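You operate a simulated robot arm through the tools that you are given. There is no shell and no other tool. Be economical: measure what you need, move in short steps, check, and stop when the job is done.

Carry out the task below with a simulated two-armed robot. There is one attempt and no reset: what you move stays moved.

TASK
Tidy the tool wall: wind the line in and hang up the hand lamp and the olive hook case.
Fine: both on the rail; reel switch on Run to wind, back on Lock after; the other hook case and the ear guard case stay.

The check looks at the end state, three seconds after you hand in, the way a careful person would. Anything else that was tipped, shoved, dropped, spilled or broken makes it a failure.

THE ROBOT
Two 7-joint arms with fingered hands on one trunk, on a base that drives. Base frame: it is fixed to the floor where the robot stands at the start and does not move with it; the origin is under the middle of the robot, x ahead of it, y to its left, z up. Units: m, rad, N and s.
The left shoulder is at the start at [0.021, 0.208, 1.573], the right one opposite. Places, roughly: ear guard case [1.5, 0.75, 1]; hand lamp [1.25, 0.5, 1]; reel crank [0.9, 0, 1.1]; reel lock switch [1, 0, 1.2]; tool rail [1.3, 0.5, 1.4]; tool wall [1.3, 0.4, 1.2]. Payload 5 kg a hand.
The tool frame of a hand sits at the grasp point between the pads (the TCP): z along the fingers, y along the line on which they close. The tips reach 0.048 m beyond it. The gripper opens to 0.16 m. The gripper's body begins 0.056 m behind the TCP. The gripper is a hand of 4 fingers: y runs from the thumb to the fingers, the wrist lies at [-0.026, -0.142, -0.252] in the tool frame.
Orientation is told as [roll, pitch, yaw] about the base's x, y, z axes, in that order, counted from this pose: with the fingers straight down and the wrist toward the robot, the tool's x, y and z point along [0, 1, 0], [1, 0, 0] and [0, 0, -1] of the base frame.

THE INTERFACE
- The arms move only by the tool arm_command. It takes "left_increments", "right_increments" or both (then of equal length, played together; a hand with none holds still); each is one flat list of numbers, 6 for each row, row after row: the shift along the tool's x, y, z in m, then the turn, a rotation vector about the tool's x, y, z in degrees. In form: [x, y, z, wx, wy, wz, x, y, z, wx, wy, wz, ...]. A call has 1 to 20 rows; each row is the pose to reach, as a shift and turn from the pose commanded when the call began, along the tool's axes at that moment. Rows are played at 5 a second. More than 0.05 m and 0.15 rad between two rows, and nothing of the call is played. A pose out of reach is approached as far as the arm can. The call stops where the force on the tool passes 40 N (or 10 N more than at its start, if that is more) or the arm is blocked; 0.2 s more then pass. In this call time passes only in rows, and 0.2 s behind the last. The reply holds the time, the measured pose of the TCP, the force on the tool along the base axes, the opening and the grip force, in the units named above and with some noise, with the torque about the TCP (base axes, N m) and any sound that the robot's microphone picked up.
- Cameras (640 x 400 px; columns grow to the right, rows downward): "scene" is now at [0.0984, 0.018, 1.77]; the picture's right is [0.21, -0.98, -0.00], its down [-0.48, -0.10, -0.87] and it looks along [0.85, 0.18, -0.49] (base axes); focal length 264 px, centre (320, 200). "left" rides on the left gripper at [-0.087, -0.133, -0.189] in its tool frame; the picture's right is [-0.83, -0.26, 0.49], its down [0.51, -0.71, 0.49] and it looks along [0.22, 0.66, 0.72] (tool axes); focal length 238 px, centre (320, 200). "right" rides on the right gripper at [0.087, -0.133, -0.189] in its tool frame; the picture's right is [-0.83, 0.26, -0.49], its down [-0.51, -0.71, 0.49] and it looks along [-0.22, 0.66, 0.72] (tool axes); focal length 238 px, centre (320, 200). There is no depth. A picture from a camera that has moved, and an enlarged one, comes with that camera's place and axes in the base frame and with its lens.
- snapshot(camera): a new picture of that camera. It takes no simulated time.
- move_column(by): slides the trunk up (or, below 0, down) by that many m; the arms and the scene camera ride with it, the base frame stays. It gives what a move gives, with no picture.
- drive_base(legs): drives the robot by 1 to 6 legs, each [ahead, left, turn to the left] in m, m and rad, along the robot's own axes; the way and the turn of a leg run together, so that a leg with both is an arc; at most 1.5 m and 3.142 rad a leg. The arms and the cameras ride along, it lands a little off, and it stops where it bumps. It gives what a move gives.
- finger_targets(index, middle, ring, thumb_bend, thumb_turn, hand): sets how far each is bent, from 0 (flat) to 1 (curled in); at 0.3 the hand is open as for a grip, at 0.7 the pads meet at the TCP. One left out holds its place. A second passes; each finger stops where it meets its share of the squeeze, and holds until it gets a number again. It is the only way to open and close the hand. It gives what a move gives, with no picture; readings hold the bend of each and the force on the fingers (four entries, about 0 where the hand has none), thumb and palm. thumb_turn goes from beside the hand (0) to across from the fingers (1), as for a grip.
- pan_tilt(pan, tilt): turns the head with the scene camera to pan (to the left, within 1.501 rad either way) and tilt (down, from -0.506 to 1.204), counted from straight ahead of the robot. It gives what a move gives.
- inspect(camera, box): a new picture of the part [left, top, right, bottom] of that camera's present view, enlarged. It takes no simulated time.
- close_job(): hands the job in; it is judged then, once.

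Go step by step. Nothing tells you exact positions but the pictures and the camera data: compare them with the known pose of the tool, close in by small moves and look again before you grip or let go. The budget is 120 turns and 108 pictures, counting those below and the enlarged ones. Unless the task says otherwise, let go and move clear before handing in, and close with one line.

The tools are called after "Emit:" by a JSON object that holds its "fn" and its "kwargs". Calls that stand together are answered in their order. arm_command: Moves the arms, as the interface text tells. Its arguments: {"type":"object","properties":{"left_increments":{"type":"array"},"right_increments":{"type":"array"}},"required":[]} The other tools are called the same way: move_column (by) slides the trunk up or down; finger_targets (index, middle, ring, thumb_bend, thumb_turn, hand) moves the fingers one by one; drive_base (legs) drives the base; pan_tilt (pan, tilt) turns the head that bears the scene camera; snapshot (camera) takes a picture; inspect (camera, box) takes an enlarged picture of a part of a camera's view; close_job () hands the job in.

At the start:

```text
time_s: 0.0
left_tcp_pos: [0.7487, 0.3686, 1.5454]
left_tool_rot: [0.0, 0.001, -0.002]
left_force: [-0.3, 0.2, 1.2]
left_wrist_torque: [0.02, 0.01, -0.04]
left_finger_gap: 0.1596
left_finger_force: 0.1
left_shape: jaw
left_bend: [0.3, 0.3, 0.3, 0.3, 0.98]
left_finger forces: [0.0, 0.0, 0.0, 0.0, 0.0, 0.0]
right_tcp_pos: [0.5853, -0.1283, 1.4662]
right_tool_rot: [-0.001, 0.0, 0.001]
right_force: [-0.1, 0.1, 0.1]
right_wrist_torque: [-0.03, -0.03, 0.03]
right_finger_gap: 0.1594
right_finger_force: 0.1
right_shape: jaw
right_bend: [0.3, 0.3, 0.3, 0.3, 0.98]
right_finger forces: [0.0, 0.0, 0.0, 0.1, 0.0, 0.0]
trunk travel left (down, up): [-0.575, 0.115]
robot x, y, heading: [-0.0011, -0.0025, 0.001]
head pan, tilt: [0.213, 0.515]
```

scene: 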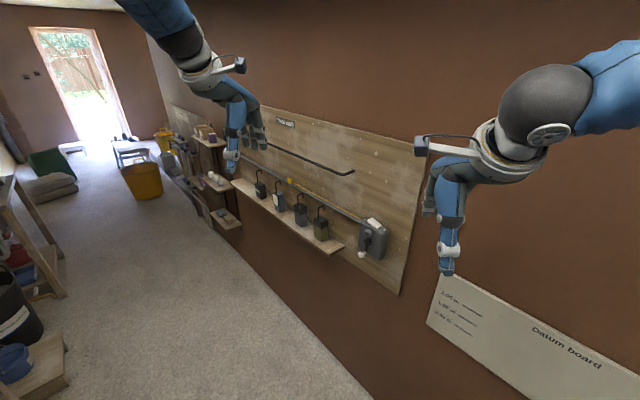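
right: 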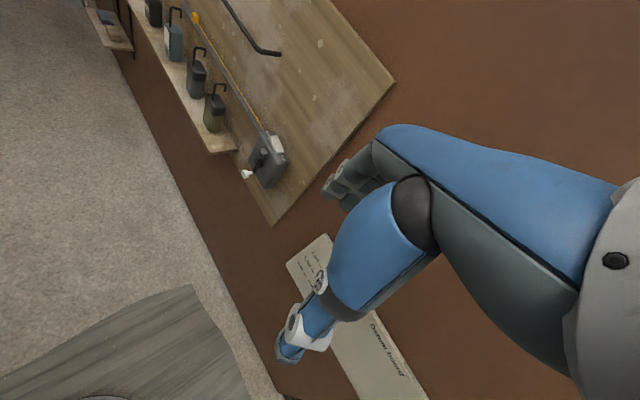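
left: 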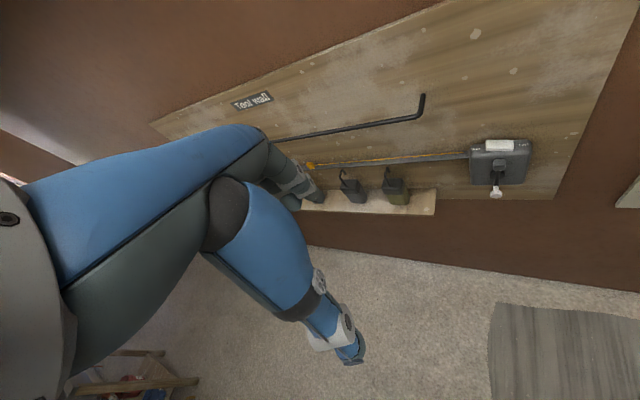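

I see a tool board with a bent rail, a shelf with four hooked cases/lamps, and a reel with crank and switch at its right end. I'll look closer before moving.

Emit:
{"fn": "inspect", "kwargs": {"camera": "scene", "box": [220, 100, 420, 300]}}

Emit:
{"fn": "inspect", "kwargs": {"camera": "left", "box": [260, 80, 560, 230]}}

Emit:
{"fn": "inspect", "kwargs": {"camera": "right", "box": [80, 0, 320, 200]}}

```text
2.00 times, centred on (320, 200) of scene
camera zoom: at [0.0984, 0.018, 1.77], right [0.21, -0.98, 0.0], down [-0.48, -0.1, -0.87], along [0.85, 0.18, -0.49], focal length 529 px, centre (320, 200)
```

zoom: 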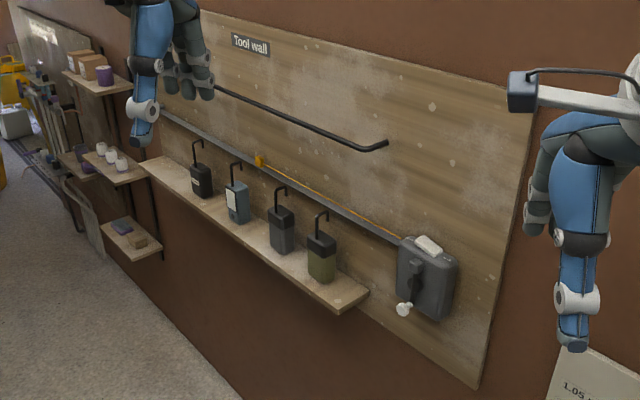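

```text
2.13 times, centred on (410, 155) of left
camera zoom: at [0.6156, 0.284, 1.7344], right [-0.26, -0.83, -0.49], down [-0.71, 0.51, -0.49], along [0.66, 0.22, -0.72], focal length 508 px, centre (128, 296)
```

zoom: 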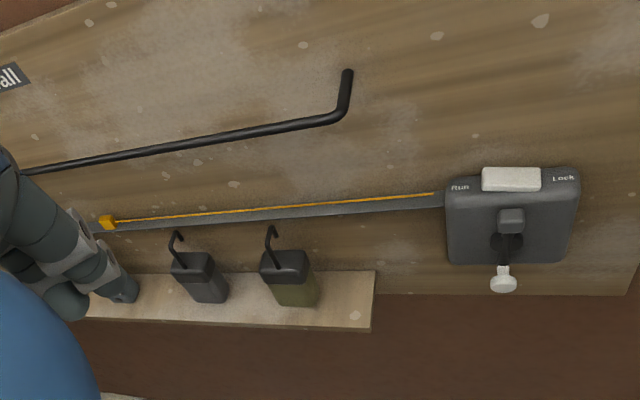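

```text
2.00 times, centred on (200, 100) of right
camera zoom: at [0.4532, -0.0412, 1.6532], right [0.26, -0.83, 0.49], down [-0.71, -0.51, -0.49], along [0.66, -0.22, -0.72], focal length 477 px, centre (560, 400)
```

zoom: 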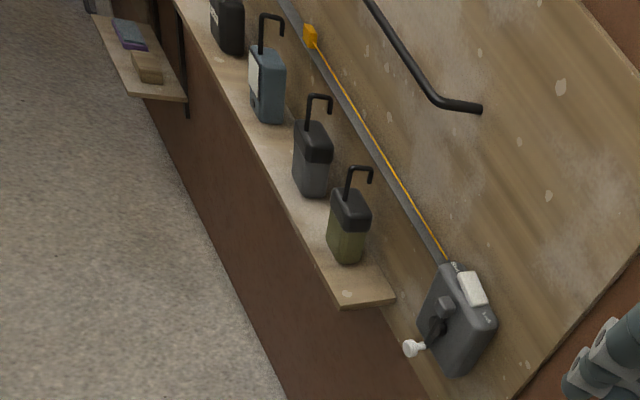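

The wall runs about 54° to my x axis, about 0.83 m off; the rail is near z 1.36, the cases on a shelf near z 1.0, and the reel at about (0.97, 0, 1.13). I will move left away from the wall, turn to face it squarely, then look again.

Emit:
{"fn": "drive_base", "kwargs": {"legs": [[0, 0.716, 0], [0, 0, -0.634], [0.15, 0.22, 0]]}}

Emit:
{"fn": "pan_tilt", "kwargs": {"pan": 0.0, "tilt": 0.5}}

Emit:
{"fn": "snapshot", "kwargs": {"camera": "scene"}}

```text
time_s: 2.9
left_tcp_pos: [0.7264, 0.9122, 1.5475]
left_tool_rot: [-0.002, -0.005, 0.094]
left_force: [-0.2, 1.5, -0.1]
left_wrist_torque: [-0.13, -0.03, 0.01]
left_finger_gap: 0.1601
left_finger_force: 0.1
left_shape: jaw
left_bend: [0.3, 0.3, 0.3, 0.3, 0.98]
left_finger forces: [0.0, 0.0, 0.1, 0.0, 0.0, 0.0]
right_tcp_pos: [0.6115, 0.4025, 1.4674]
right_tool_rot: [-0.002, -0.003, 0.096]
right_force: [-0.3, 1.1, 0.4]
right_wrist_torque: [-0.07, -0.07, -0.02]
right_finger_gap: 0.1599
right_finger_force: 0.1
right_shape: jaw
right_bend: [0.3, 0.3, 0.3, 0.3, 0.97]
right_finger forces: [0.0, 0.1, 0.1, 0.0, 0.0, 0.1]
trunk travel left (down, up): [-0.575, 0.115]
robot x, y, heading: [0.0155, 0.4719, 0.093]
head pan, tilt: [0.213, 0.515]
stopped in leg 1: the robot was blocked; the commanded pose is now the measured one
```

```text
time_s: 3.6
left_tcp_pos: [0.7315, 0.9154, 1.5443]
left_tool_rot: [-0.002, 0.002, 0.094]
left_force: [0.9, 0.9, -0.5]
left_wrist_torque: [-0.14, 0.12, -0.02]
left_finger_gap: 0.1601
left_finger_force: 0.1
left_shape: jaw
left_bend: [0.3, 0.3, 0.3, 0.3, 0.98]
left_finger forces: [0.0, 0.0, 0.1, 0.0, 0.0, 0.1]
right_tcp_pos: [0.6173, 0.4044, 1.4645]
right_tool_rot: [0.001, 0.002, 0.095]
right_force: [1.1, 2.1, -1.1]
right_wrist_torque: [-0.12, 0.09, -0.02]
right_finger_gap: 0.1597
right_finger_force: 0.0
right_shape: jaw
right_bend: [0.3, 0.3, 0.3, 0.3, 0.97]
right_finger forces: [0.0, 0.0, 0.0, 0.1, 0.0, 0.0]
trunk travel left (down, up): [-0.575, 0.115]
robot x, y, heading: [0.016, 0.4767, 0.096]
head pan, tilt: [0.0, 0.499]
```

```text
101 pictures are left
camera scene: at [0.122, 0.4861, 1.771], right [0.1, -1.0, 0.0], down [-0.48, -0.05, -0.88], along [0.87, 0.08, -0.48], focal length 264 px, centre (320, 200)
```

scene: 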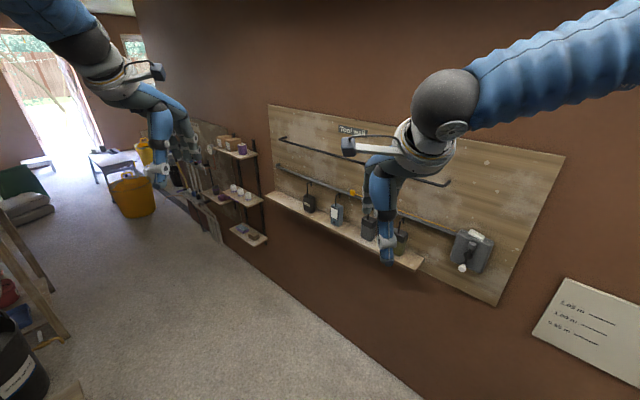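

The base bumped something on my left. I'll look that way.

Emit:
{"fn": "pan_tilt", "kwargs": {"pan": 1.45, "tilt": 0.8}}

Emit:
{"fn": "snapshot", "kwargs": {"camera": "scene"}}

```text
time_s: 5.2
left_tcp_pos: [0.7284, 0.9115, 1.5477]
left_tool_rot: [0.001, -0.001, 0.095]
left_force: [0.3, -0.3, 0.1]
left_wrist_torque: [0.04, 0.02, 0.01]
left_finger_gap: 0.1598
left_finger_force: 0.0
left_shape: jaw
left_bend: [0.3, 0.3, 0.3, 0.3, 0.98]
left_finger forces: [0.1, 0.0, 0.1, 0.0, 0.0, 0.0]
right_tcp_pos: [0.6127, 0.4025, 1.4648]
right_tool_rot: [0.001, 0.001, 0.094]
right_force: [1.4, 0.2, 0.6]
right_wrist_torque: [0.01, 0.03, 0.03]
right_finger_gap: 0.16
right_finger_force: 0.0
right_shape: jaw
right_bend: [0.3, 0.3, 0.3, 0.3, 0.97]
right_finger forces: [0.0, 0.1, 0.1, 0.0, 0.0, 0.0]
trunk travel left (down, up): [-0.575, 0.115]
robot x, y, heading: [0.0209, 0.4736, 0.093]
head pan, tilt: [1.45, 0.799]
```

```text
100 pictures are left
camera scene: at [0.0299, 0.5551, 1.7455], right [1.0, -0.03, 0.0], down [-0.02, -0.72, -0.7], along [0.02, 0.7, -0.72], focal length 264 px, centre (320, 200)
```

scene: 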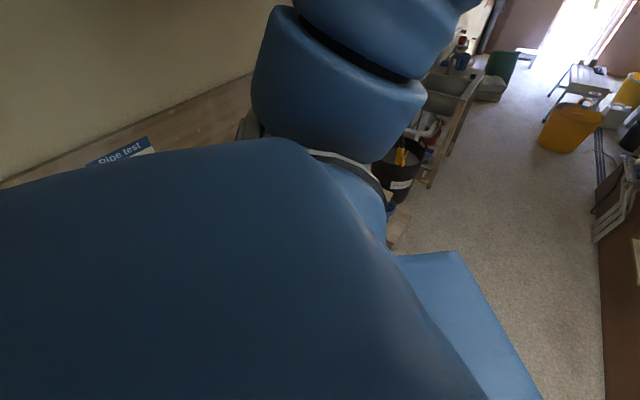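

A bench ("Pipe test") stands behind-left, so this is a corridor; I stay closer to the tool wall. I pull the left hand back, step away from the bench, and then turn to face the wall.

Emit:
{"fn": "arm_command", "kwargs": {"left_increments": [0, -0.04, 0, 0, 0, 0, 0, -0.08, 0, 0, 0, 0, 0, -0.12, 0, 0, 0, 0, 0, -0.16, 0, 0, 0, 0, 0, -0.2, 0, 0, 0, 0], "right_increments": [0, -0.02, 0, 0, 0, 0, 0, -0.04, 0, 0, 0, 0, 0, -0.06, 0, 0, 0, 0, 0, -0.08, 0, 0, 0, 0, 0, -0.1, 0, 0, 0, 0]}}

Emit:
{"fn": "drive_base", "kwargs": {"legs": [[0.15, -0.13, 0]]}}

Emit:
{"fn": "drive_base", "kwargs": {"legs": [[0, 0, -0.727]]}}

Emit:
{"fn": "pan_tilt", "kwargs": {"pan": 0.0, "tilt": 0.6}}

Emit:
{"fn": "snapshot", "kwargs": {"camera": "scene"}}

```text
time_s: 6.4
left_tcp_pos: [0.5243, 0.8865, 1.5479]
left_tool_rot: [0.004, -0.002, 0.091]
left_force: [-0.2, -2.3, 1.0]
left_wrist_torque: [0.17, 0.0, 0.01]
left_finger_gap: 0.16
left_finger_force: 0.1
left_shape: jaw
left_bend: [0.3, 0.3, 0.3, 0.3, 0.97]
left_finger forces: [0.1, 0.0, 0.1, 0.0, 0.0, 0.1]
right_tcp_pos: [0.5123, 0.3909, 1.4642]
right_tool_rot: [0.004, -0.003, 0.091]
right_force: [-1.2, -1.7, 0.1]
right_wrist_torque: [0.22, -0.1, 0.02]
right_finger_gap: 0.1601
right_finger_force: 0.1
right_shape: jaw
right_bend: [0.3, 0.3, 0.3, 0.3, 0.97]
right_finger forces: [0.0, 0.1, 0.1, 0.0, 0.0, 0.1]
trunk travel left (down, up): [-0.575, 0.115]
robot x, y, heading: [0.0193, 0.4767, 0.092]
head pan, tilt: [1.45, 0.799]
```

```text
time_s: 8.0
left_tcp_pos: [0.6846, 0.7804, 1.5446]
left_tool_rot: [-0.002, -0.006, 0.095]
left_force: [-0.8, 0.7, -0.4]
left_wrist_torque: [-0.07, -0.07, 0.0]
left_finger_gap: 0.1597
left_finger_force: 0.1
left_shape: jaw
left_bend: [0.3, 0.3, 0.3, 0.3, 0.97]
left_finger forces: [0.0, 0.0, 0.1, 0.0, 0.1, 0.0]
right_tcp_pos: [0.672, 0.2831, 1.4649]
right_tool_rot: [-0.001, -0.001, 0.095]
right_force: [-1.3, 0.7, 0.8]
right_wrist_torque: [-0.06, -0.09, -0.05]
right_finger_gap: 0.1598
right_finger_force: 0.0
right_shape: jaw
right_bend: [0.3, 0.3, 0.3, 0.3, 0.97]
right_finger forces: [0.1, 0.0, 0.0, 0.1, 0.0, 0.0]
trunk travel left (down, up): [-0.575, 0.115]
robot x, y, heading: [0.1784, 0.3632, 0.096]
head pan, tilt: [1.45, 0.799]
```

```text
time_s: 10.3
left_tcp_pos: [0.8351, 0.337, 1.5448]
left_tool_rot: [0.0, -0.001, -0.631]
left_force: [0.0, 0.1, -0.7]
left_wrist_torque: [0.01, 0.02, 0.01]
left_finger_gap: 0.1597
left_finger_force: 0.1
left_shape: jaw
left_bend: [0.3, 0.3, 0.3, 0.3, 0.97]
left_finger forces: [0.0, 0.0, 0.1, 0.1, 0.0, 0.1]
right_tcp_pos: [0.4959, -0.0262, 1.4644]
right_tool_rot: [0.0, -0.001, -0.632]
right_force: [-1.0, 0.6, 0.5]
right_wrist_torque: [-0.01, -0.04, -0.01]
right_finger_gap: 0.1596
right_finger_force: 0.0
right_shape: jaw
right_bend: [0.3, 0.3, 0.3, 0.3, 0.97]
right_finger forces: [0.0, 0.1, 0.1, 0.1, 0.0, 0.0]
trunk travel left (down, up): [-0.575, 0.115]
robot x, y, heading: [0.1772, 0.367, -0.631]
head pan, tilt: [1.45, 0.799]
```

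```text
time_s: 11.8
left_tcp_pos: [0.8369, 0.3363, 1.5455]
left_tool_rot: [-0.001, -0.001, -0.632]
left_force: [0.2, 0.5, 0.0]
left_wrist_torque: [-0.05, 0.02, 0.02]
left_finger_gap: 0.16
left_finger_force: 0.0
left_shape: jaw
left_bend: [0.3, 0.3, 0.3, 0.3, 0.97]
left_finger forces: [0.1, 0.0, 0.1, 0.0, 0.0, 0.0]
right_tcp_pos: [0.4953, -0.0264, 1.4652]
right_tool_rot: [0.002, 0.0, -0.633]
right_force: [-0.6, 0.0, -0.1]
right_wrist_torque: [0.03, 0.01, 0.01]
right_finger_gap: 0.1598
right_finger_force: 0.1
right_shape: jaw
right_bend: [0.3, 0.3, 0.3, 0.3, 0.97]
right_finger forces: [0.1, 0.1, 0.0, 0.1, 0.1, 0.1]
trunk travel left (down, up): [-0.575, 0.115]
robot x, y, heading: [0.1768, 0.3655, -0.63]
head pan, tilt: [0.0, 0.6]
```

```text
99 pictures are left
camera scene: at [0.2572, 0.3027, 1.7623], right [-0.59, -0.81, 0.0], down [-0.46, 0.33, -0.82], along [0.67, -0.49, -0.57], focal length 264 px, centre (320, 200)
```

scene: 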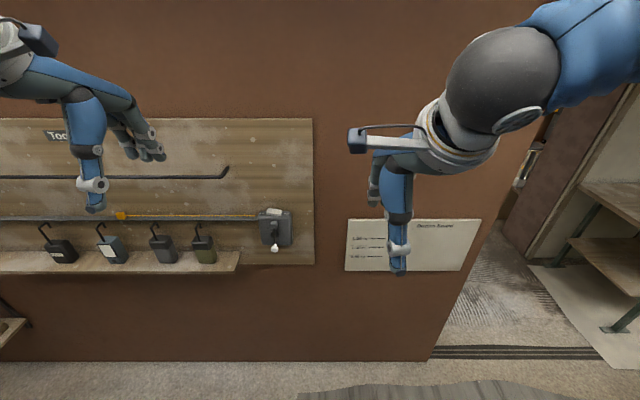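

I now face the wall squarely. I shift left along it so the reel is at my right hand and the cases at my left.

Emit:
{"fn": "drive_base", "kwargs": {"legs": [[0, 0.4, 0]]}}

Emit:
{"fn": "snapshot", "kwargs": {"camera": "scene"}}

Emit:
{"fn": "snapshot", "kwargs": {"camera": "right"}}

Emit:
{"fn": "snapshot", "kwargs": {"camera": "left"}}

```text
time_s: 14.4
left_tcp_pos: [1.0733, 0.6692, 1.5446]
left_tool_rot: [0.002, -0.001, -0.622]
left_force: [-0.3, -0.5, -0.1]
left_wrist_torque: [0.03, -0.03, -0.01]
left_finger_gap: 0.1601
left_finger_force: 0.1
left_shape: jaw
left_bend: [0.3, 0.3, 0.3, 0.3, 0.97]
left_finger forces: [0.0, 0.0, 0.0, 0.1, 0.1, 0.0]
right_tcp_pos: [0.737, 0.3023, 1.4649]
right_tool_rot: [-0.001, -0.001, -0.622]
right_force: [0.2, 0.0, 0.4]
right_wrist_torque: [0.02, -0.01, 0.03]
right_finger_gap: 0.1598
right_finger_force: 0.1
right_shape: jaw
right_bend: [0.3, 0.3, 0.3, 0.3, 0.97]
right_finger forces: [0.1, 0.0, 0.1, 0.0, 0.0, 0.0]
trunk travel left (down, up): [-0.575, 0.115]
robot x, y, heading: [0.4178, 0.6907, -0.627]
head pan, tilt: [0.0, 0.6]
```

```text
98 pictures are left
camera scene: at [0.4955, 0.6313, 1.7623], right [-0.58, -0.81, 0.0], down [-0.46, 0.33, -0.82], along [0.67, -0.48, -0.57], focal length 264 px, centre (320, 200)
```

scene: 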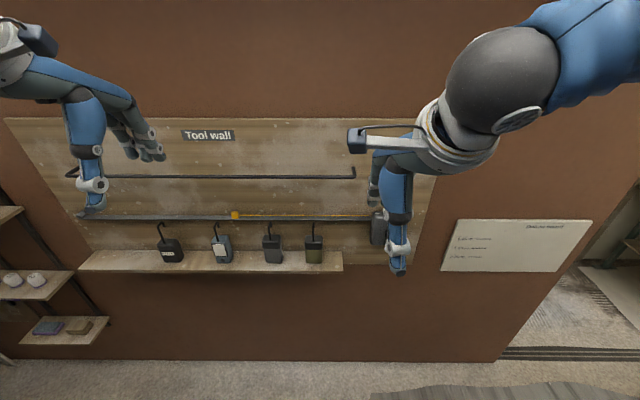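

```text
97 pictures are left
camera right: at [0.6796, 0.4516, 1.6526], right [-0.28, -0.83, 0.49], down [-0.87, 0.0, -0.49], along [0.41, -0.56, -0.72], focal length 238 px, centre (320, 200)
```

right: 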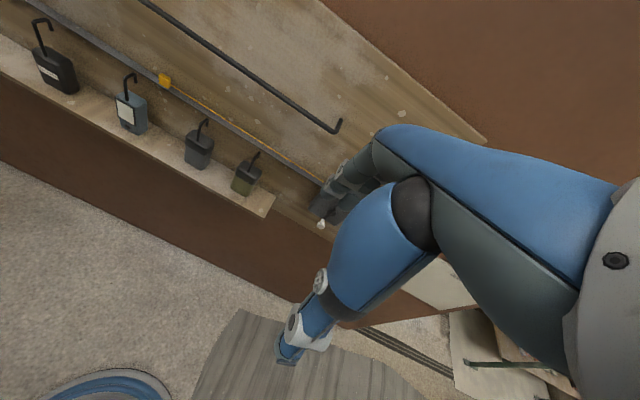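

```text
96 pictures are left
camera left: at [0.914, 0.6784, 1.7337], right [-0.7, -0.53, -0.49], down [-0.28, 0.82, -0.49], along [0.66, -0.21, -0.72], focal length 238 px, centre (320, 200)
```

left: 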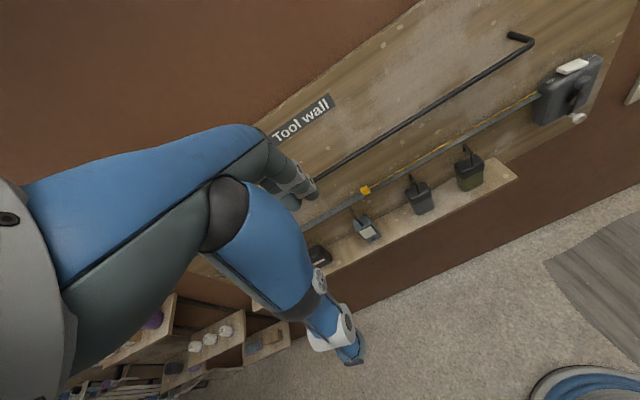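

The cases sit left to right: ear guard (dark, label), hand lamp (blue, white panel), grey hook case, olive hook case. I'll swing the right hand to fingers-forward, off to the right, to expose the reel.

Emit:
{"fn": "arm_command", "kwargs": {"right_increments": [-0.02, 0.01, 0.01, -7.5, 0, 0, -0.04, 0.02, 0.02, -15, 0, 0, -0.06, 0.03, 0.03, -22.5, 0, 0, -0.08, 0.04, 0.04, -30, 0, 0, -0.1, 0.05, 0.05, -37.5, 0, 0, -0.12, 0.06, 0.06, -45, 0, 0, -0.14, 0.07, 0.07, -52.5, 0, 0, -0.16, 0.08, 0.08, -60, 0, 0, -0.18, 0.09, 0.09, -67.5, 0, 0, -0.2, 0.1, 0.1, -75, 0, 0, -0.22, 0.1, 0.11, -82.5, 0, 0, -0.24, 0.1, 0.12, -90, 0, 0]}}

Emit:
{"fn": "snapshot", "kwargs": {"camera": "scene"}}

Emit:
{"fn": "snapshot", "kwargs": {"camera": "right"}}

```text
time_s: 17.0
left_tcp_pos: [1.0734, 0.6698, 1.5442]
left_tool_rot: [0.002, -0.001, -0.621]
left_force: [-0.4, -0.8, -0.5]
left_wrist_torque: [0.07, -0.02, 0.01]
left_finger_gap: 0.1599
left_finger_force: 0.1
left_shape: jaw
left_bend: [0.3, 0.3, 0.3, 0.3, 0.97]
left_finger forces: [0.0, 0.0, 0.0, 0.1, 0.0, 0.0]
right_tcp_pos: [0.6778, 0.0506, 1.3419]
right_tool_rot: [2.907, -1.569, 2.755]
right_force: [0.6, -1.0, 0.3]
right_wrist_torque: [-0.03, 0.07, 0.04]
right_finger_gap: 0.1602
right_finger_force: 0.1
right_shape: jaw
right_bend: [0.3, 0.3, 0.3, 0.3, 0.97]
right_finger forces: [0.0, 0.0, 0.0, 0.0, 0.1, 0.0]
right hand out of reach, approached as far as the arm can: row 2, 3, 4, 5, 6, 7, 8
trunk travel left (down, up): [-0.575, 0.115]
robot x, y, heading: [0.4214, 0.6862, -0.625]
head pan, tilt: [0.0, 0.6]
```

```text
95 pictures are left
camera scene: at [0.4958, 0.6309, 1.7622], right [-0.58, -0.81, 0.0], down [-0.46, 0.33, -0.82], along [0.67, -0.48, -0.57], focal length 264 px, centre (320, 200)
```

scene: 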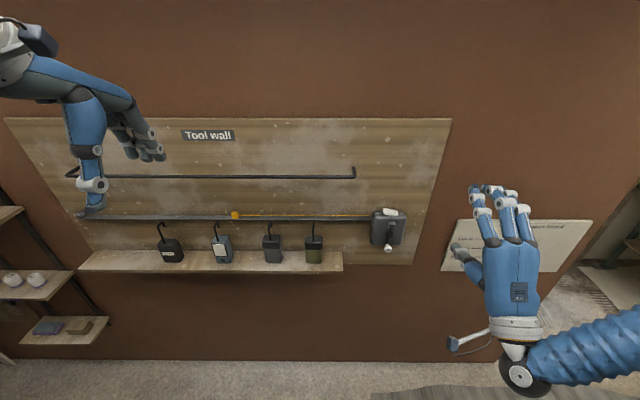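

```text
94 pictures are left
camera right: at [0.5744, 0.2307, 1.2087], right [-0.88, -0.39, 0.26], down [0.1, -0.7, -0.71], along [0.46, -0.6, 0.66], focal length 238 px, centre (320, 200)
```

right: 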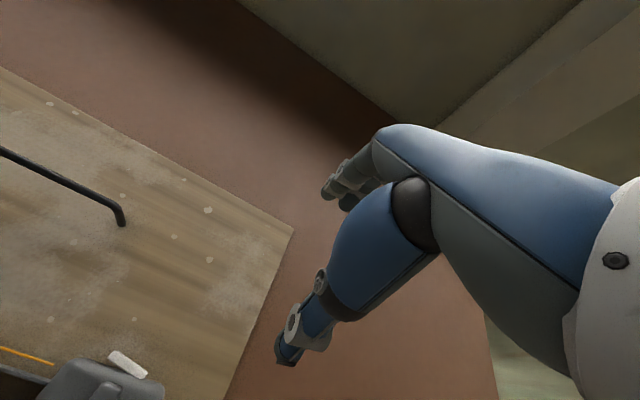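

The right hand is now fingers-forward and the reel is visible. I zoom in on the reel and the cases.

Emit:
{"fn": "inspect", "kwargs": {"camera": "scene", "box": [340, 190, 440, 265]}}

Emit:
{"fn": "inspect", "kwargs": {"camera": "scene", "box": [140, 160, 360, 280]}}

Emit:
{"fn": "inspect", "kwargs": {"camera": "left", "box": [300, 20, 620, 270]}}

```text
5.33 times, centred on (390, 228) of scene
camera zoom: at [0.4958, 0.6309, 1.7622], right [-0.58, -0.81, 0.0], down [-0.46, 0.33, -0.82], along [0.67, -0.48, -0.57], focal length 1410 px, centre (-53, 53)
```

zoom: 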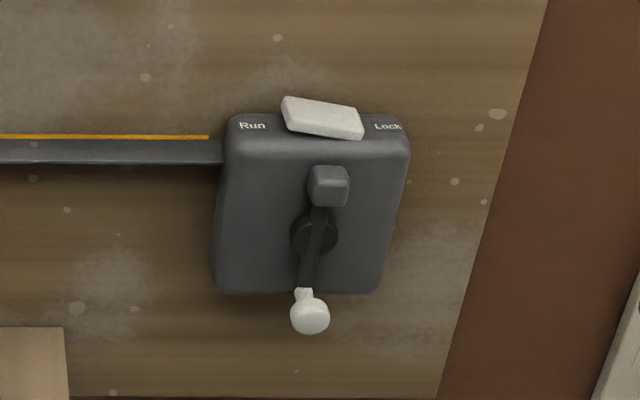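

```text
2.91 times, centred on (250, 220) of scene
camera zoom: at [0.4958, 0.6309, 1.7622], right [-0.58, -0.81, 0.0], down [-0.46, 0.33, -0.82], along [0.67, -0.48, -0.57], focal length 769 px, centre (524, 142)
```

zoom: 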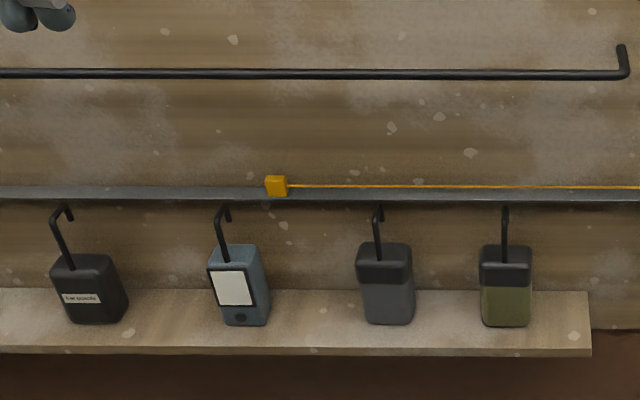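

```text
1.60 times, centred on (460, 145) of left
camera zoom: at [0.9143, 0.678, 1.7336], right [-0.7, -0.53, -0.49], down [-0.28, 0.82, -0.49], along [0.66, -0.21, -0.72], focal length 381 px, centre (96, 288)
```

zoom: 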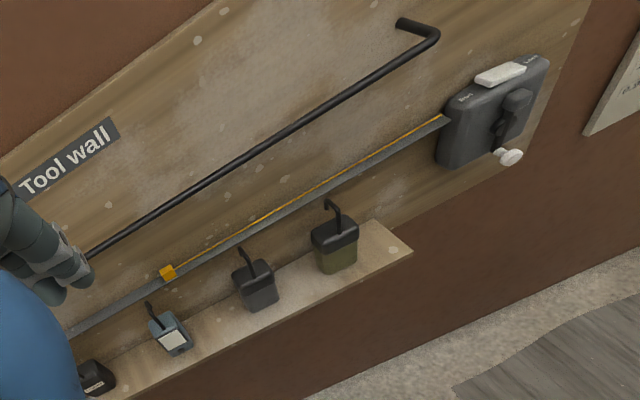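

Rocker on the reel top: left end (Run) is up and right end (Lock) pressed; crank knob is at wall-frame (0.72 ahead, 0.553, z 1.066). I'll make a pointing index with the right hand, tilt it 45° down and look.

Emit:
{"fn": "finger_targets", "kwargs": {"hand": "right", "index": 0.1, "middle": 1, "ring": 1, "thumb_bend": 1, "thumb_turn": 0.98}}

Emit:
{"fn": "arm_command", "kwargs": {"right_increments": [0.02, 0, 0, 7.5, 0, 0, 0.04, 0, 0, 15, 0, 0, 0.06, 0, 0, 22.5, 0, 0, 0.08, 0, 0, 30, 0, 0, 0.09, 0, 0, 37.5, 0, 0, 0.1, 0, 0, 45, 0, 0]}}

Emit:
{"fn": "snapshot", "kwargs": {"camera": "scene"}}

Emit:
{"fn": "snapshot", "kwargs": {"camera": "right"}}

Emit:
{"fn": "snapshot", "kwargs": {"camera": "left"}}

```text
time_s: 18.0
left_tcp_pos: [1.0733, 0.6696, 1.5457]
left_tool_rot: [0.001, -0.002, -0.622]
left_force: [-0.2, 0.2, -0.5]
left_wrist_torque: [0.04, 0.03, -0.05]
left_finger_gap: 0.1598
left_finger_force: 0.0
left_shape: jaw
left_bend: [0.3, 0.3, 0.3, 0.3, 0.97]
left_finger forces: [0.1, 0.1, 0.0, 0.1, 0.0, 0.0]
right_tcp_pos: [0.6761, 0.0512, 1.3416]
right_tool_rot: [0.733, -1.569, -1.357]
right_force: [0.1, -0.2, 0.0]
right_wrist_torque: [-0.01, 0.0, 0.04]
right_finger_gap: 0.0705
right_finger_force: 0.0
right_shape: fingers
right_bend: [0.1, 1.0, 1.0, 1.0, 1.0]
right_finger forces: [0.0, 0.1, 0.0, 0.0, 0.1, 0.1]
trunk travel left (down, up): [-0.575, 0.115]
robot x, y, heading: [0.4161, 0.6933, -0.623]
head pan, tilt: [0.0, 0.6]
```

```text
time_s: 19.4
left_tcp_pos: [1.074, 0.6706, 1.5432]
left_tool_rot: [0.0, -0.001, -0.625]
left_force: [0.4, -0.2, -0.5]
left_wrist_torque: [0.01, 0.0, -0.06]
left_finger_gap: 0.1596
left_finger_force: 0.0
left_shape: jaw
left_bend: [0.3, 0.3, 0.3, 0.3, 0.97]
left_finger forces: [0.1, 0.0, 0.0, 0.0, 0.0, 0.1]
right_tcp_pos: [0.7455, 0.1272, 1.3387]
right_tool_rot: [0.002, -0.782, -0.624]
right_force: [-0.2, -0.4, -0.7]
right_wrist_torque: [-0.02, 0.01, -0.03]
right_finger_gap: 0.0709
right_finger_force: 0.2
right_shape: fingers
right_bend: [0.1, 1.0, 1.0, 1.0, 1.0]
right_finger forces: [0.1, 0.1, 0.1, 0.0, 0.1, 0.1]
right hand out of reach, approached as far as the arm can: row 6
trunk travel left (down, up): [-0.575, 0.115]
robot x, y, heading: [0.4175, 0.6907, -0.622]
head pan, tilt: [0.0, 0.6]
```

```text
90 pictures are left
camera scene: at [0.4968, 0.6323, 1.7622], right [-0.58, -0.81, 0.0], down [-0.46, 0.33, -0.82], along [0.67, -0.48, -0.57], focal length 264 px, centre (320, 200)
```

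scene: 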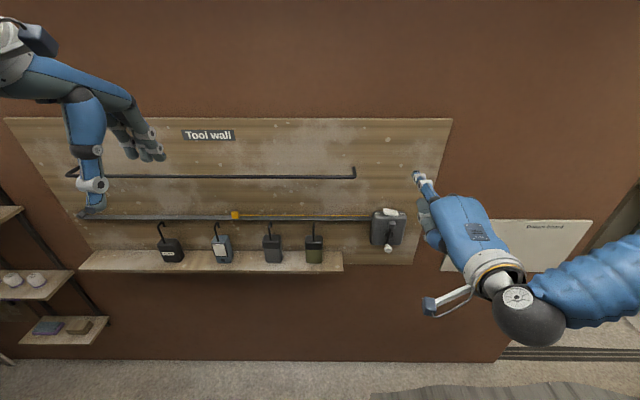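

```text
89 pictures are left
camera right: at [0.6117, 0.3308, 1.379], right [-0.62, -0.58, 0.53], down [-0.42, -0.32, -0.85], along [0.66, -0.75, -0.05], focal length 238 px, centre (320, 200)
```

right: 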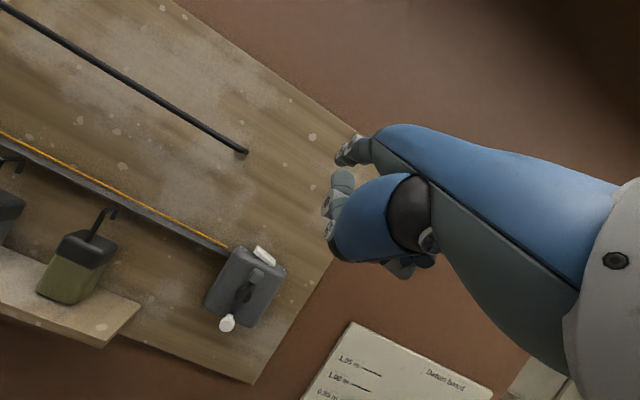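

```text
88 pictures are left
camera left: at [0.9153, 0.6793, 1.7333], right [-0.7, -0.53, -0.49], down [-0.28, 0.82, -0.49], along [0.66, -0.21, -0.72], focal length 238 px, centre (320, 200)
```

left: 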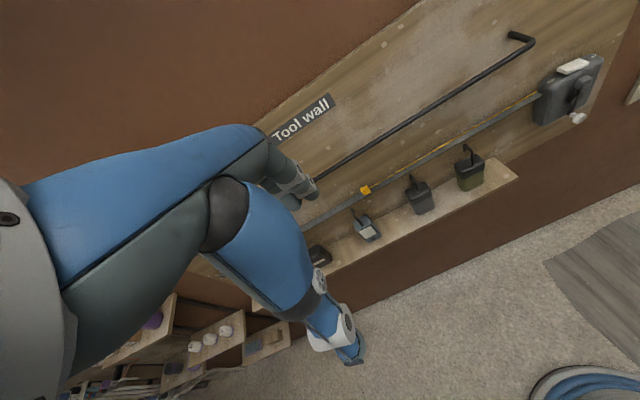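

Emit:
{"fn": "inspect", "kwargs": {"camera": "right", "box": [200, 100, 460, 340]}}

Emit:
{"fn": "inspect", "kwargs": {"camera": "scene", "box": [360, 150, 480, 270]}}

```text
1.67 times, centred on (330, 220) of right
camera zoom: at [0.6117, 0.3308, 1.379], right [-0.62, -0.58, 0.53], down [-0.42, -0.32, -0.85], along [0.66, -0.75, -0.05], focal length 397 px, centre (303, 167)
```

zoom: 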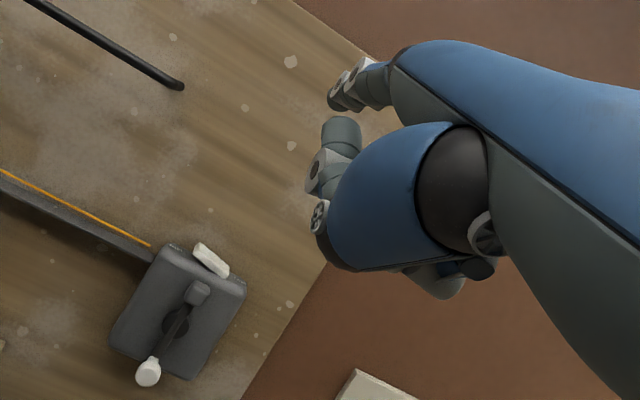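

```text
3.33 times, centred on (420, 210) of scene
camera zoom: at [0.4968, 0.6323, 1.7622], right [-0.58, -0.81, 0.0], down [-0.46, 0.33, -0.82], along [0.67, -0.48, -0.57], focal length 882 px, centre (-13, 167)
```

zoom: 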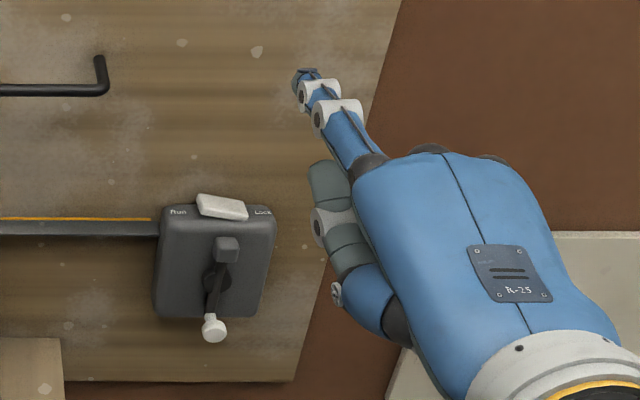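

The straight finger points 45° off the tool axis. For Run I'll use the ring finger (fist then stays left of the crank): swap fingers, turn to fingers-down, and hover above the left end of the rocker.

Emit:
{"fn": "finger_targets", "kwargs": {"hand": "right", "index": 1, "middle": 1, "ring": 0.1}}

Emit:
{"fn": "arm_command", "kwargs": {"right_increments": [0.01, 0.01, 0.02, 7.5, 0, 0, 0.02, 0.02, 0.04, 15, 0, 0, 0.03, 0.03, 0.06, 22.5, 0, 0, 0.04, 0.04, 0.08, 30, 0, 0, 0.045, 0.05, 0.1, 37.5, 0, 0, 0.052, 0.0566, 0.113, 45, 0, 0]}}

Emit:
{"fn": "inspect", "kwargs": {"camera": "scene", "box": [320, 110, 480, 270]}}

Emit:
{"fn": "snapshot", "kwargs": {"camera": "right"}}

Emit:
{"fn": "inspect", "kwargs": {"camera": "left", "box": [460, 0, 640, 180]}}

```text
time_s: 20.4
left_tcp_pos: [1.0737, 0.6702, 1.5445]
left_tool_rot: [-0.001, -0.002, -0.623]
left_force: [1.2, 0.5, -0.3]
left_wrist_torque: [0.0, 0.03, 0.01]
left_finger_gap: 0.1601
left_finger_force: 0.2
left_shape: jaw
left_bend: [0.3, 0.3, 0.3, 0.3, 0.97]
left_finger forces: [0.0, 0.1, 0.0, 0.0, 0.0, 0.0]
right_tcp_pos: [0.7453, 0.1272, 1.3397]
right_tool_rot: [-0.001, -0.784, -0.622]
right_force: [0.0, 0.0, 0.2]
right_wrist_torque: [0.03, -0.03, -0.01]
right_finger_gap: 0.0333
right_finger_force: 0.1
right_shape: fingers
right_bend: [0.79, 1.0, 0.1, 1.0, 1.0]
right_finger forces: [0.1, 0.1, 0.0, 0.0, 0.0, 0.1]
trunk travel left (down, up): [-0.575, 0.115]
robot x, y, heading: [0.4142, 0.6902, -0.626]
head pan, tilt: [0.0, 0.6]
```

```text
time_s: 21.8
left_tcp_pos: [1.0762, 0.6718, 1.544]
left_tool_rot: [-0.002, -0.002, -0.625]
left_force: [2.2, -0.2, -0.1]
left_wrist_torque: [-0.11, 0.13, -0.02]
left_finger_gap: 0.1597
left_finger_force: 0.0
left_shape: jaw
left_bend: [0.3, 0.3, 0.3, 0.3, 0.97]
left_finger forces: [0.1, 0.1, 0.0, 0.0, 0.0, 0.1]
right_tcp_pos: [0.8727, 0.1011, 1.2994]
right_tool_rot: [-0.002, 0.0, -0.624]
right_force: [-0.9, -0.7, -0.9]
right_wrist_torque: [0.04, -0.07, -0.07]
right_finger_gap: 0.0207
right_finger_force: 0.0
right_shape: fingers
right_bend: [0.87, 1.0, 0.1, 1.0, 1.0]
right_finger forces: [0.0, 0.1, 0.0, 0.0, 0.0, 0.0]
trunk travel left (down, up): [-0.575, 0.115]
robot x, y, heading: [0.4151, 0.6885, -0.624]
head pan, tilt: [0.0, 0.6]
```

```text
2.50 times, centred on (400, 190) of scene
camera zoom: at [0.499, 0.6345, 1.7622], right [-0.58, -0.81, 0.0], down [-0.46, 0.33, -0.82], along [0.67, -0.48, -0.57], focal length 661 px, centre (120, 225)
```

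zoom: 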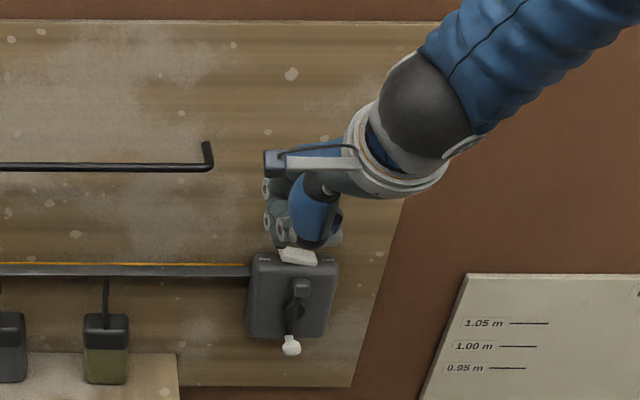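

```text
84 pictures are left
camera right: at [0.8152, 0.2484, 1.4875], right [-0.28, -0.83, 0.49], down [-0.87, 0.0, -0.49], along [0.4, -0.56, -0.72], focal length 238 px, centre (320, 200)
```

right: 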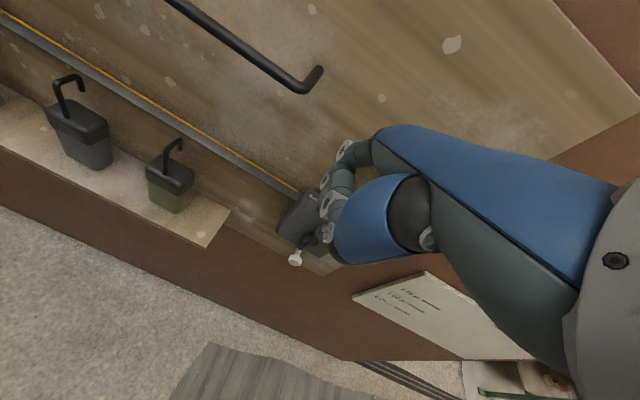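

```text
2.22 times, centred on (550, 90) of left
camera zoom: at [0.9176, 0.6814, 1.7326], right [-0.7, -0.53, -0.48], down [-0.28, 0.82, -0.49], along [0.66, -0.21, -0.72], focal length 530 px, centre (-191, 444)
```

zoom: 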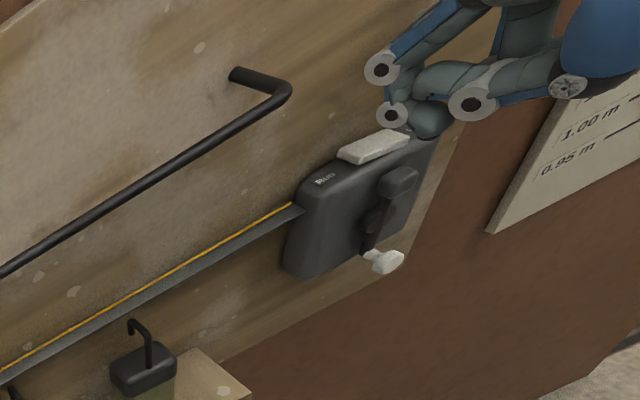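

The ring fingertip should hover about 10 cm above the Run end of the rocker. I descend in steps and look.

Emit:
{"fn": "arm_command", "kwargs": {"right_increments": [0, 0.004, 0.02, 0, 0, 0, 0, 0.004, 0.04, 0, 0, 0, 0, 0.004, 0.055, 0, 0, 0, 0, 0.004, 0.07, 0, 0, 0]}}

Emit:
{"fn": "inspect", "kwargs": {"camera": "scene", "box": [340, 170, 440, 270]}}

Emit:
{"fn": "inspect", "kwargs": {"camera": "left", "box": [500, 20, 640, 160]}}

Emit:
{"fn": "inspect", "kwargs": {"camera": "right", "box": [220, 100, 420, 300]}}

```text
time_s: 22.8
left_tcp_pos: [1.0738, 0.6694, 1.5443]
left_tool_rot: [0.001, -0.003, -0.623]
left_force: [0.4, -0.2, 0.2]
left_wrist_torque: [0.04, 0.05, 0.01]
left_finger_gap: 0.1599
left_finger_force: 0.0
left_shape: jaw
left_bend: [0.3, 0.3, 0.3, 0.3, 0.97]
left_finger forces: [0.1, 0.0, 0.0, 0.1, 0.0, 0.0]
right_tcp_pos: [0.8749, 0.0946, 1.2296]
right_tool_rot: [0.0, 0.0, -0.625]
right_force: [0.0, -0.9, 0.8]
right_wrist_torque: [0.05, 0.09, 0.01]
right_finger_gap: 0.0187
right_finger_force: 0.0
right_shape: fingers
right_bend: [0.88, 1.0, 0.1, 1.0, 1.0]
right_finger forces: [0.0, 0.0, 0.0, 0.1, 0.0, 0.0]
trunk travel left (down, up): [-0.575, 0.115]
robot x, y, heading: [0.4143, 0.6895, -0.618]
head pan, tilt: [0.0, 0.6]
```

```text
4.00 times, centred on (390, 220) of scene
camera zoom: at [0.4968, 0.631, 1.7622], right [-0.58, -0.81, 0.0], down [-0.46, 0.33, -0.82], along [0.67, -0.48, -0.57], focal length 1058 px, centre (40, 120)
```

zoom: 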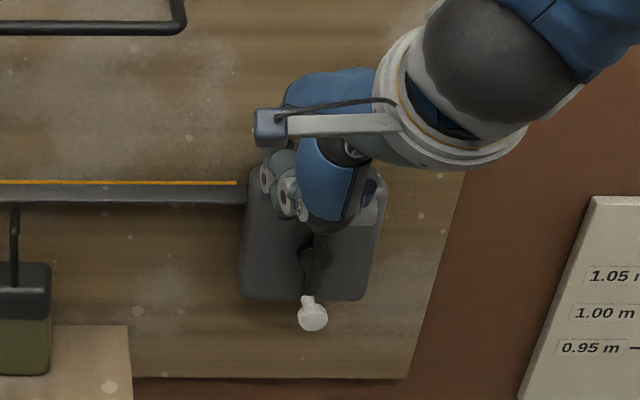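

```text
2.86 times, centred on (570, 90) of left
camera zoom: at [0.9153, 0.678, 1.7333], right [-0.7, -0.53, -0.49], down [-0.28, 0.82, -0.49], along [0.66, -0.21, -0.72], focal length 681 px, centre (-394, 514)
```

zoom: 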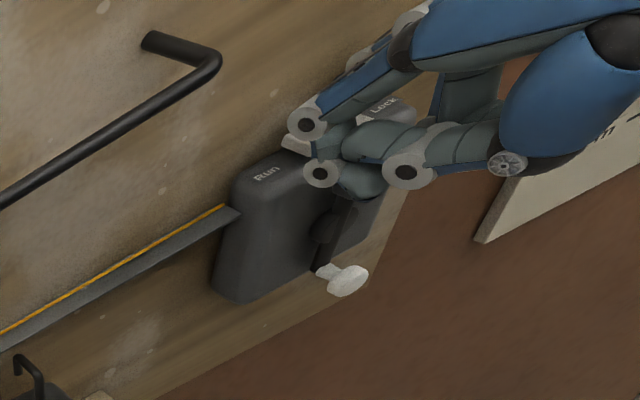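

```text
2.00 times, centred on (320, 200) of right
camera zoom: at [0.8177, 0.2414, 1.4176], right [-0.28, -0.83, 0.49], down [-0.87, 0.0, -0.49], along [0.4, -0.56, -0.72], focal length 477 px, centre (320, 200)
```

zoom: 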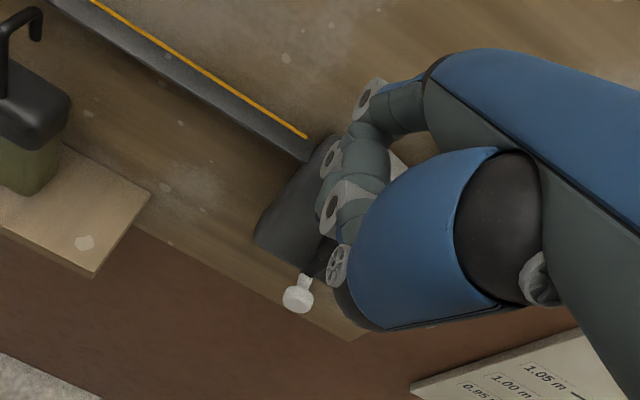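

The ring joint location is consistent with the tip being about 3 cm above the Run end. Press down in small steps.

Emit:
{"fn": "arm_command", "kwargs": {"right_increments": [0, 0, 0.01, 0, 0, 0, 0, 0, 0.02, 0, 0, 0, 0, 0, 0.03, 0, 0, 0, 0, 0, 0.036, 0, 0, 0, 0, 0, 0.042, 0, 0, 0]}}

Emit:
{"fn": "inspect", "kwargs": {"camera": "left", "box": [500, 20, 640, 160]}}

```text
time_s: 23.6
left_tcp_pos: [1.0701, 0.6725, 1.5454]
left_tool_rot: [0.0, -0.005, -0.627]
left_force: [1.8, -1.6, -1.5]
left_wrist_torque: [0.12, 0.12, -0.03]
left_finger_gap: 0.1601
left_finger_force: 0.0
left_shape: jaw
left_bend: [0.3, 0.3, 0.3, 0.3, 0.97]
left_finger forces: [0.0, 0.0, 0.0, 0.0, 0.1, 0.0]
right_tcp_pos: [0.8751, 0.0946, 1.2098]
right_tool_rot: [-0.001, -0.017, -0.627]
right_force: [-24.2, 16.9, 39.7]
right_wrist_torque: [-4.66, -3.04, -1.48]
right_finger_gap: 0.0173
right_finger_force: 28.4
right_shape: fingers
right_bend: [0.88, 1.0, 0.12, 1.0, 1.0]
right_finger forces: [0.0, 0.1, 56.7, 0.0, 0.0, 0.0]
trunk travel left (down, up): [-0.575, 0.115]
robot x, y, heading: [0.4148, 0.691, -0.621]
head pan, tilt: [0.0, 0.6]
stopped in row 4 (right hand): the force on the tool passed its limit at 45 N (the readings are from after the stop); the commanded pose is now the measured one
```

```text
2.86 times, centred on (570, 90) of left
camera zoom: at [0.9104, 0.6822, 1.7349], right [-0.7, -0.53, -0.49], down [-0.28, 0.82, -0.49], along [0.66, -0.21, -0.72], focal length 681 px, centre (-394, 514)
```

zoom: 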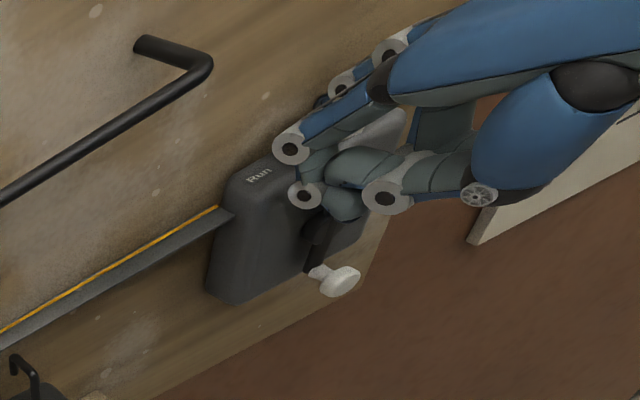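

The ring finger met firm resistance. I lift and check the rocker.

Emit:
{"fn": "arm_command", "kwargs": {"right_increments": [0, 0, -0.03, 0, 0, 0, 0.0, -0.03, -0.06, 0, 0, 0, 0.0, -0.07, -0.08, 0, 0, 0, 0.0, -0.11, -0.1, 0, 0, 0]}}

Emit:
{"fn": "inspect", "kwargs": {"camera": "left", "box": [500, 20, 640, 160]}}

Emit:
{"fn": "inspect", "kwargs": {"camera": "scene", "box": [340, 170, 440, 270]}}

```text
time_s: 24.6
left_tcp_pos: [1.074, 0.6718, 1.5458]
left_tool_rot: [0.0, -0.002, -0.623]
left_force: [-0.8, 0.1, 0.8]
left_wrist_torque: [-0.11, -0.07, -0.02]
left_finger_gap: 0.1599
left_finger_force: 0.1
left_shape: jaw
left_bend: [0.3, 0.3, 0.3, 0.3, 0.97]
left_finger forces: [0.0, 0.0, 0.0, 0.1, 0.0, 0.0]
right_tcp_pos: [0.7828, 0.1602, 1.3049]
right_tool_rot: [0.0, -0.006, -0.624]
right_force: [-0.2, 0.5, 0.0]
right_wrist_torque: [-0.1, -0.04, -0.05]
right_finger_gap: 0.0156
right_finger_force: 0.0
right_shape: fingers
right_bend: [0.89, 1.0, 0.1, 1.0, 1.0]
right_finger forces: [0.0, 0.1, 0.1, 0.0, 0.0, 0.1]
trunk travel left (down, up): [-0.575, 0.115]
robot x, y, heading: [0.4123, 0.6911, -0.624]
head pan, tilt: [0.0, 0.6]
```

```text
2.86 times, centred on (570, 90) of left
camera zoom: at [0.9136, 0.6806, 1.734], right [-0.7, -0.53, -0.49], down [-0.28, 0.82, -0.49], along [0.66, -0.21, -0.72], focal length 681 px, centre (-394, 514)
```

zoom: 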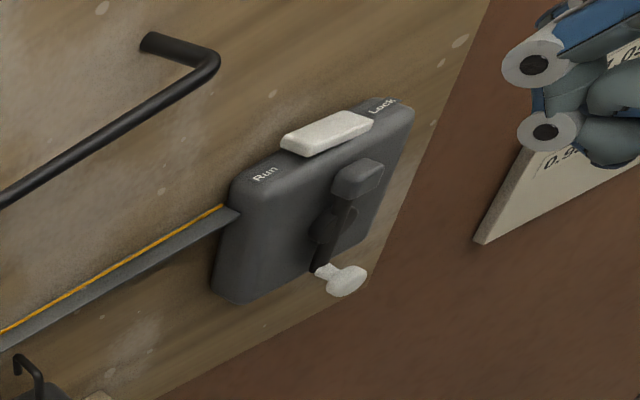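

```text
4.00 times, centred on (390, 220) of scene
camera zoom: at [0.495, 0.6336, 1.7624], right [-0.58, -0.81, 0.0], down [-0.46, 0.33, -0.83], along [0.67, -0.48, -0.56], focal length 1058 px, centre (40, 120)
```

zoom: 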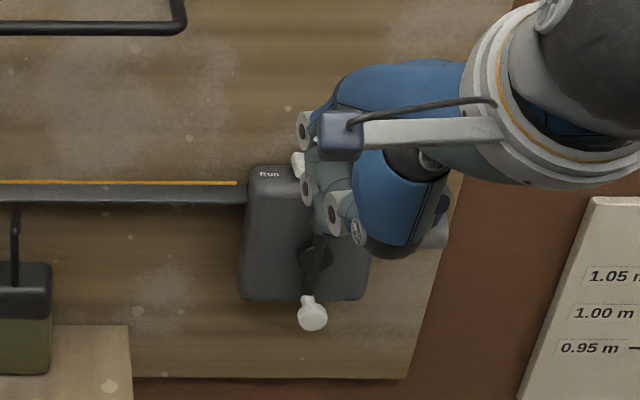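

Emit:
{"fn": "arm_command", "kwargs": {"right_increments": [-0.04, -0.02, -0.02, 0, 0, 0, -0.08, -0.04, -0.04, 0, 0, 0, -0.12, -0.05, -0.04, 0, 0, 0]}}

Emit:
{"fn": "inspect", "kwargs": {"camera": "scene", "box": [360, 190, 420, 260]}}

Emit:
{"fn": "inspect", "kwargs": {"camera": "left", "box": [530, 40, 610, 140]}}

```text
time_s: 25.4
left_tcp_pos: [1.0724, 0.6692, 1.5454]
left_tool_rot: [0.002, -0.002, -0.625]
left_force: [-0.5, -1.1, -0.6]
left_wrist_torque: [0.09, 0.01, -0.05]
left_finger_gap: 0.1598
left_finger_force: 0.1
left_shape: jaw
left_bend: [0.3, 0.3, 0.3, 0.3, 0.97]
left_finger forces: [0.0, 0.0, 0.1, 0.0, 0.0, 0.1]
right_tcp_pos: [0.6734, 0.0896, 1.3459]
right_tool_rot: [0.002, -0.005, -0.623]
right_force: [0.3, -1.3, -0.5]
right_wrist_torque: [0.11, -0.01, 0.06]
right_finger_gap: 0.0148
right_finger_force: 0.0
right_shape: fingers
right_bend: [0.89, 1.0, 0.1, 1.0, 1.0]
right_finger forces: [0.1, 0.1, 0.1, 0.1, 0.0, 0.0]
trunk travel left (down, up): [-0.575, 0.115]
robot x, y, heading: [0.4163, 0.6912, -0.625]
head pan, tilt: [0.0, 0.6]
```

```text
5.71 times, centred on (390, 225) of scene
camera zoom: at [0.4953, 0.63, 1.7622], right [-0.58, -0.81, 0.0], down [-0.46, 0.33, -0.82], along [0.67, -0.48, -0.57], focal length 1511 px, centre (-80, 57)
```

zoom: 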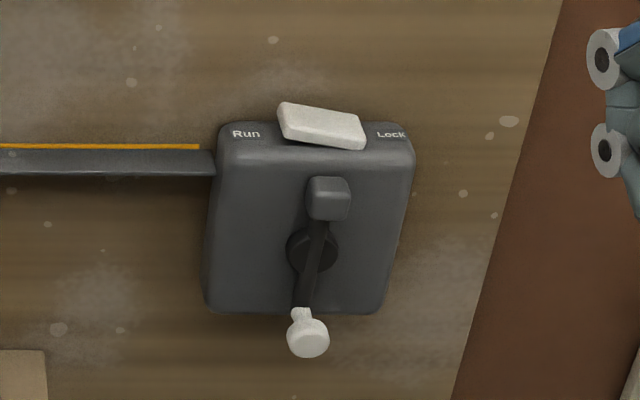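

```text
4.00 times, centred on (570, 90) of left
camera zoom: at [0.9138, 0.6771, 1.7336], right [-0.7, -0.53, -0.49], down [-0.28, 0.83, -0.49], along [0.66, -0.21, -0.72], focal length 953 px, centre (-680, 640)
```

zoom: 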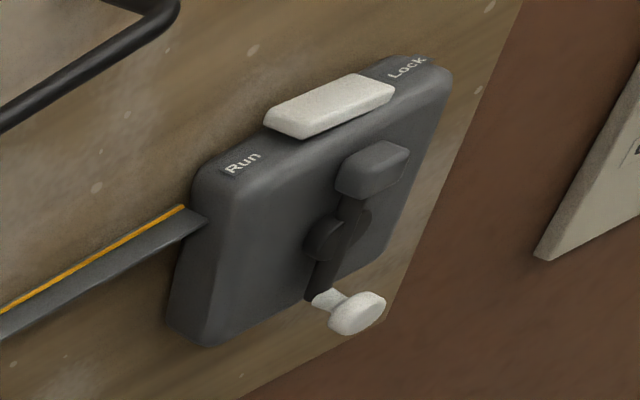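

The torque shows the ring finger pressed at Y'≈0.544, right on the pivot, because the ring finger sits 4.8 cm right of the TCP. I redo it 3 cm further left.

Emit:
{"fn": "arm_command", "kwargs": {"right_increments": [0.04, 0.04, 0, 0, 0, 0, 0.08, 0.08, 0, 0, 0, 0, 0.12, 0.12, 0.02, 0, 0, 0, 0.155, 0.155, 0.04, 0, 0, 0, 0.155, 0.155, 0.08, 0, 0, 0, 0.155, 0.155, 0.11, 0, 0, 0, 0.155, 0.155, 0.12, 0, 0, 0, 0.155, 0.155, 0.13, 0, 0, 0, 0.155, 0.155, 0.137, 0, 0, 0, 0.155, 0.155, 0.144, 0, 0, 0, 0.155, 0.155, 0.151, 0, 0, 0, 0.155, 0.155, 0.158, 0, 0, 0]}}

Emit:
{"fn": "inspect", "kwargs": {"camera": "left", "box": [500, 20, 640, 160]}}

```text
refused: row 1 steps farther than a row can; nothing moved
```

```text
2.86 times, centred on (570, 90) of left
camera zoom: at [0.9138, 0.6771, 1.7336], right [-0.7, -0.53, -0.49], down [-0.28, 0.83, -0.49], along [0.66, -0.21, -0.72], focal length 681 px, centre (-394, 514)
```

zoom: 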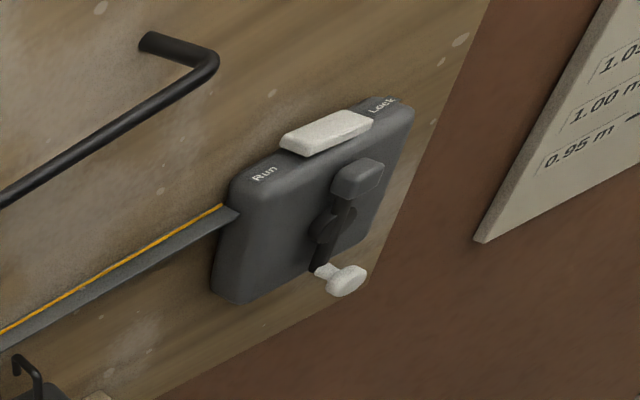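

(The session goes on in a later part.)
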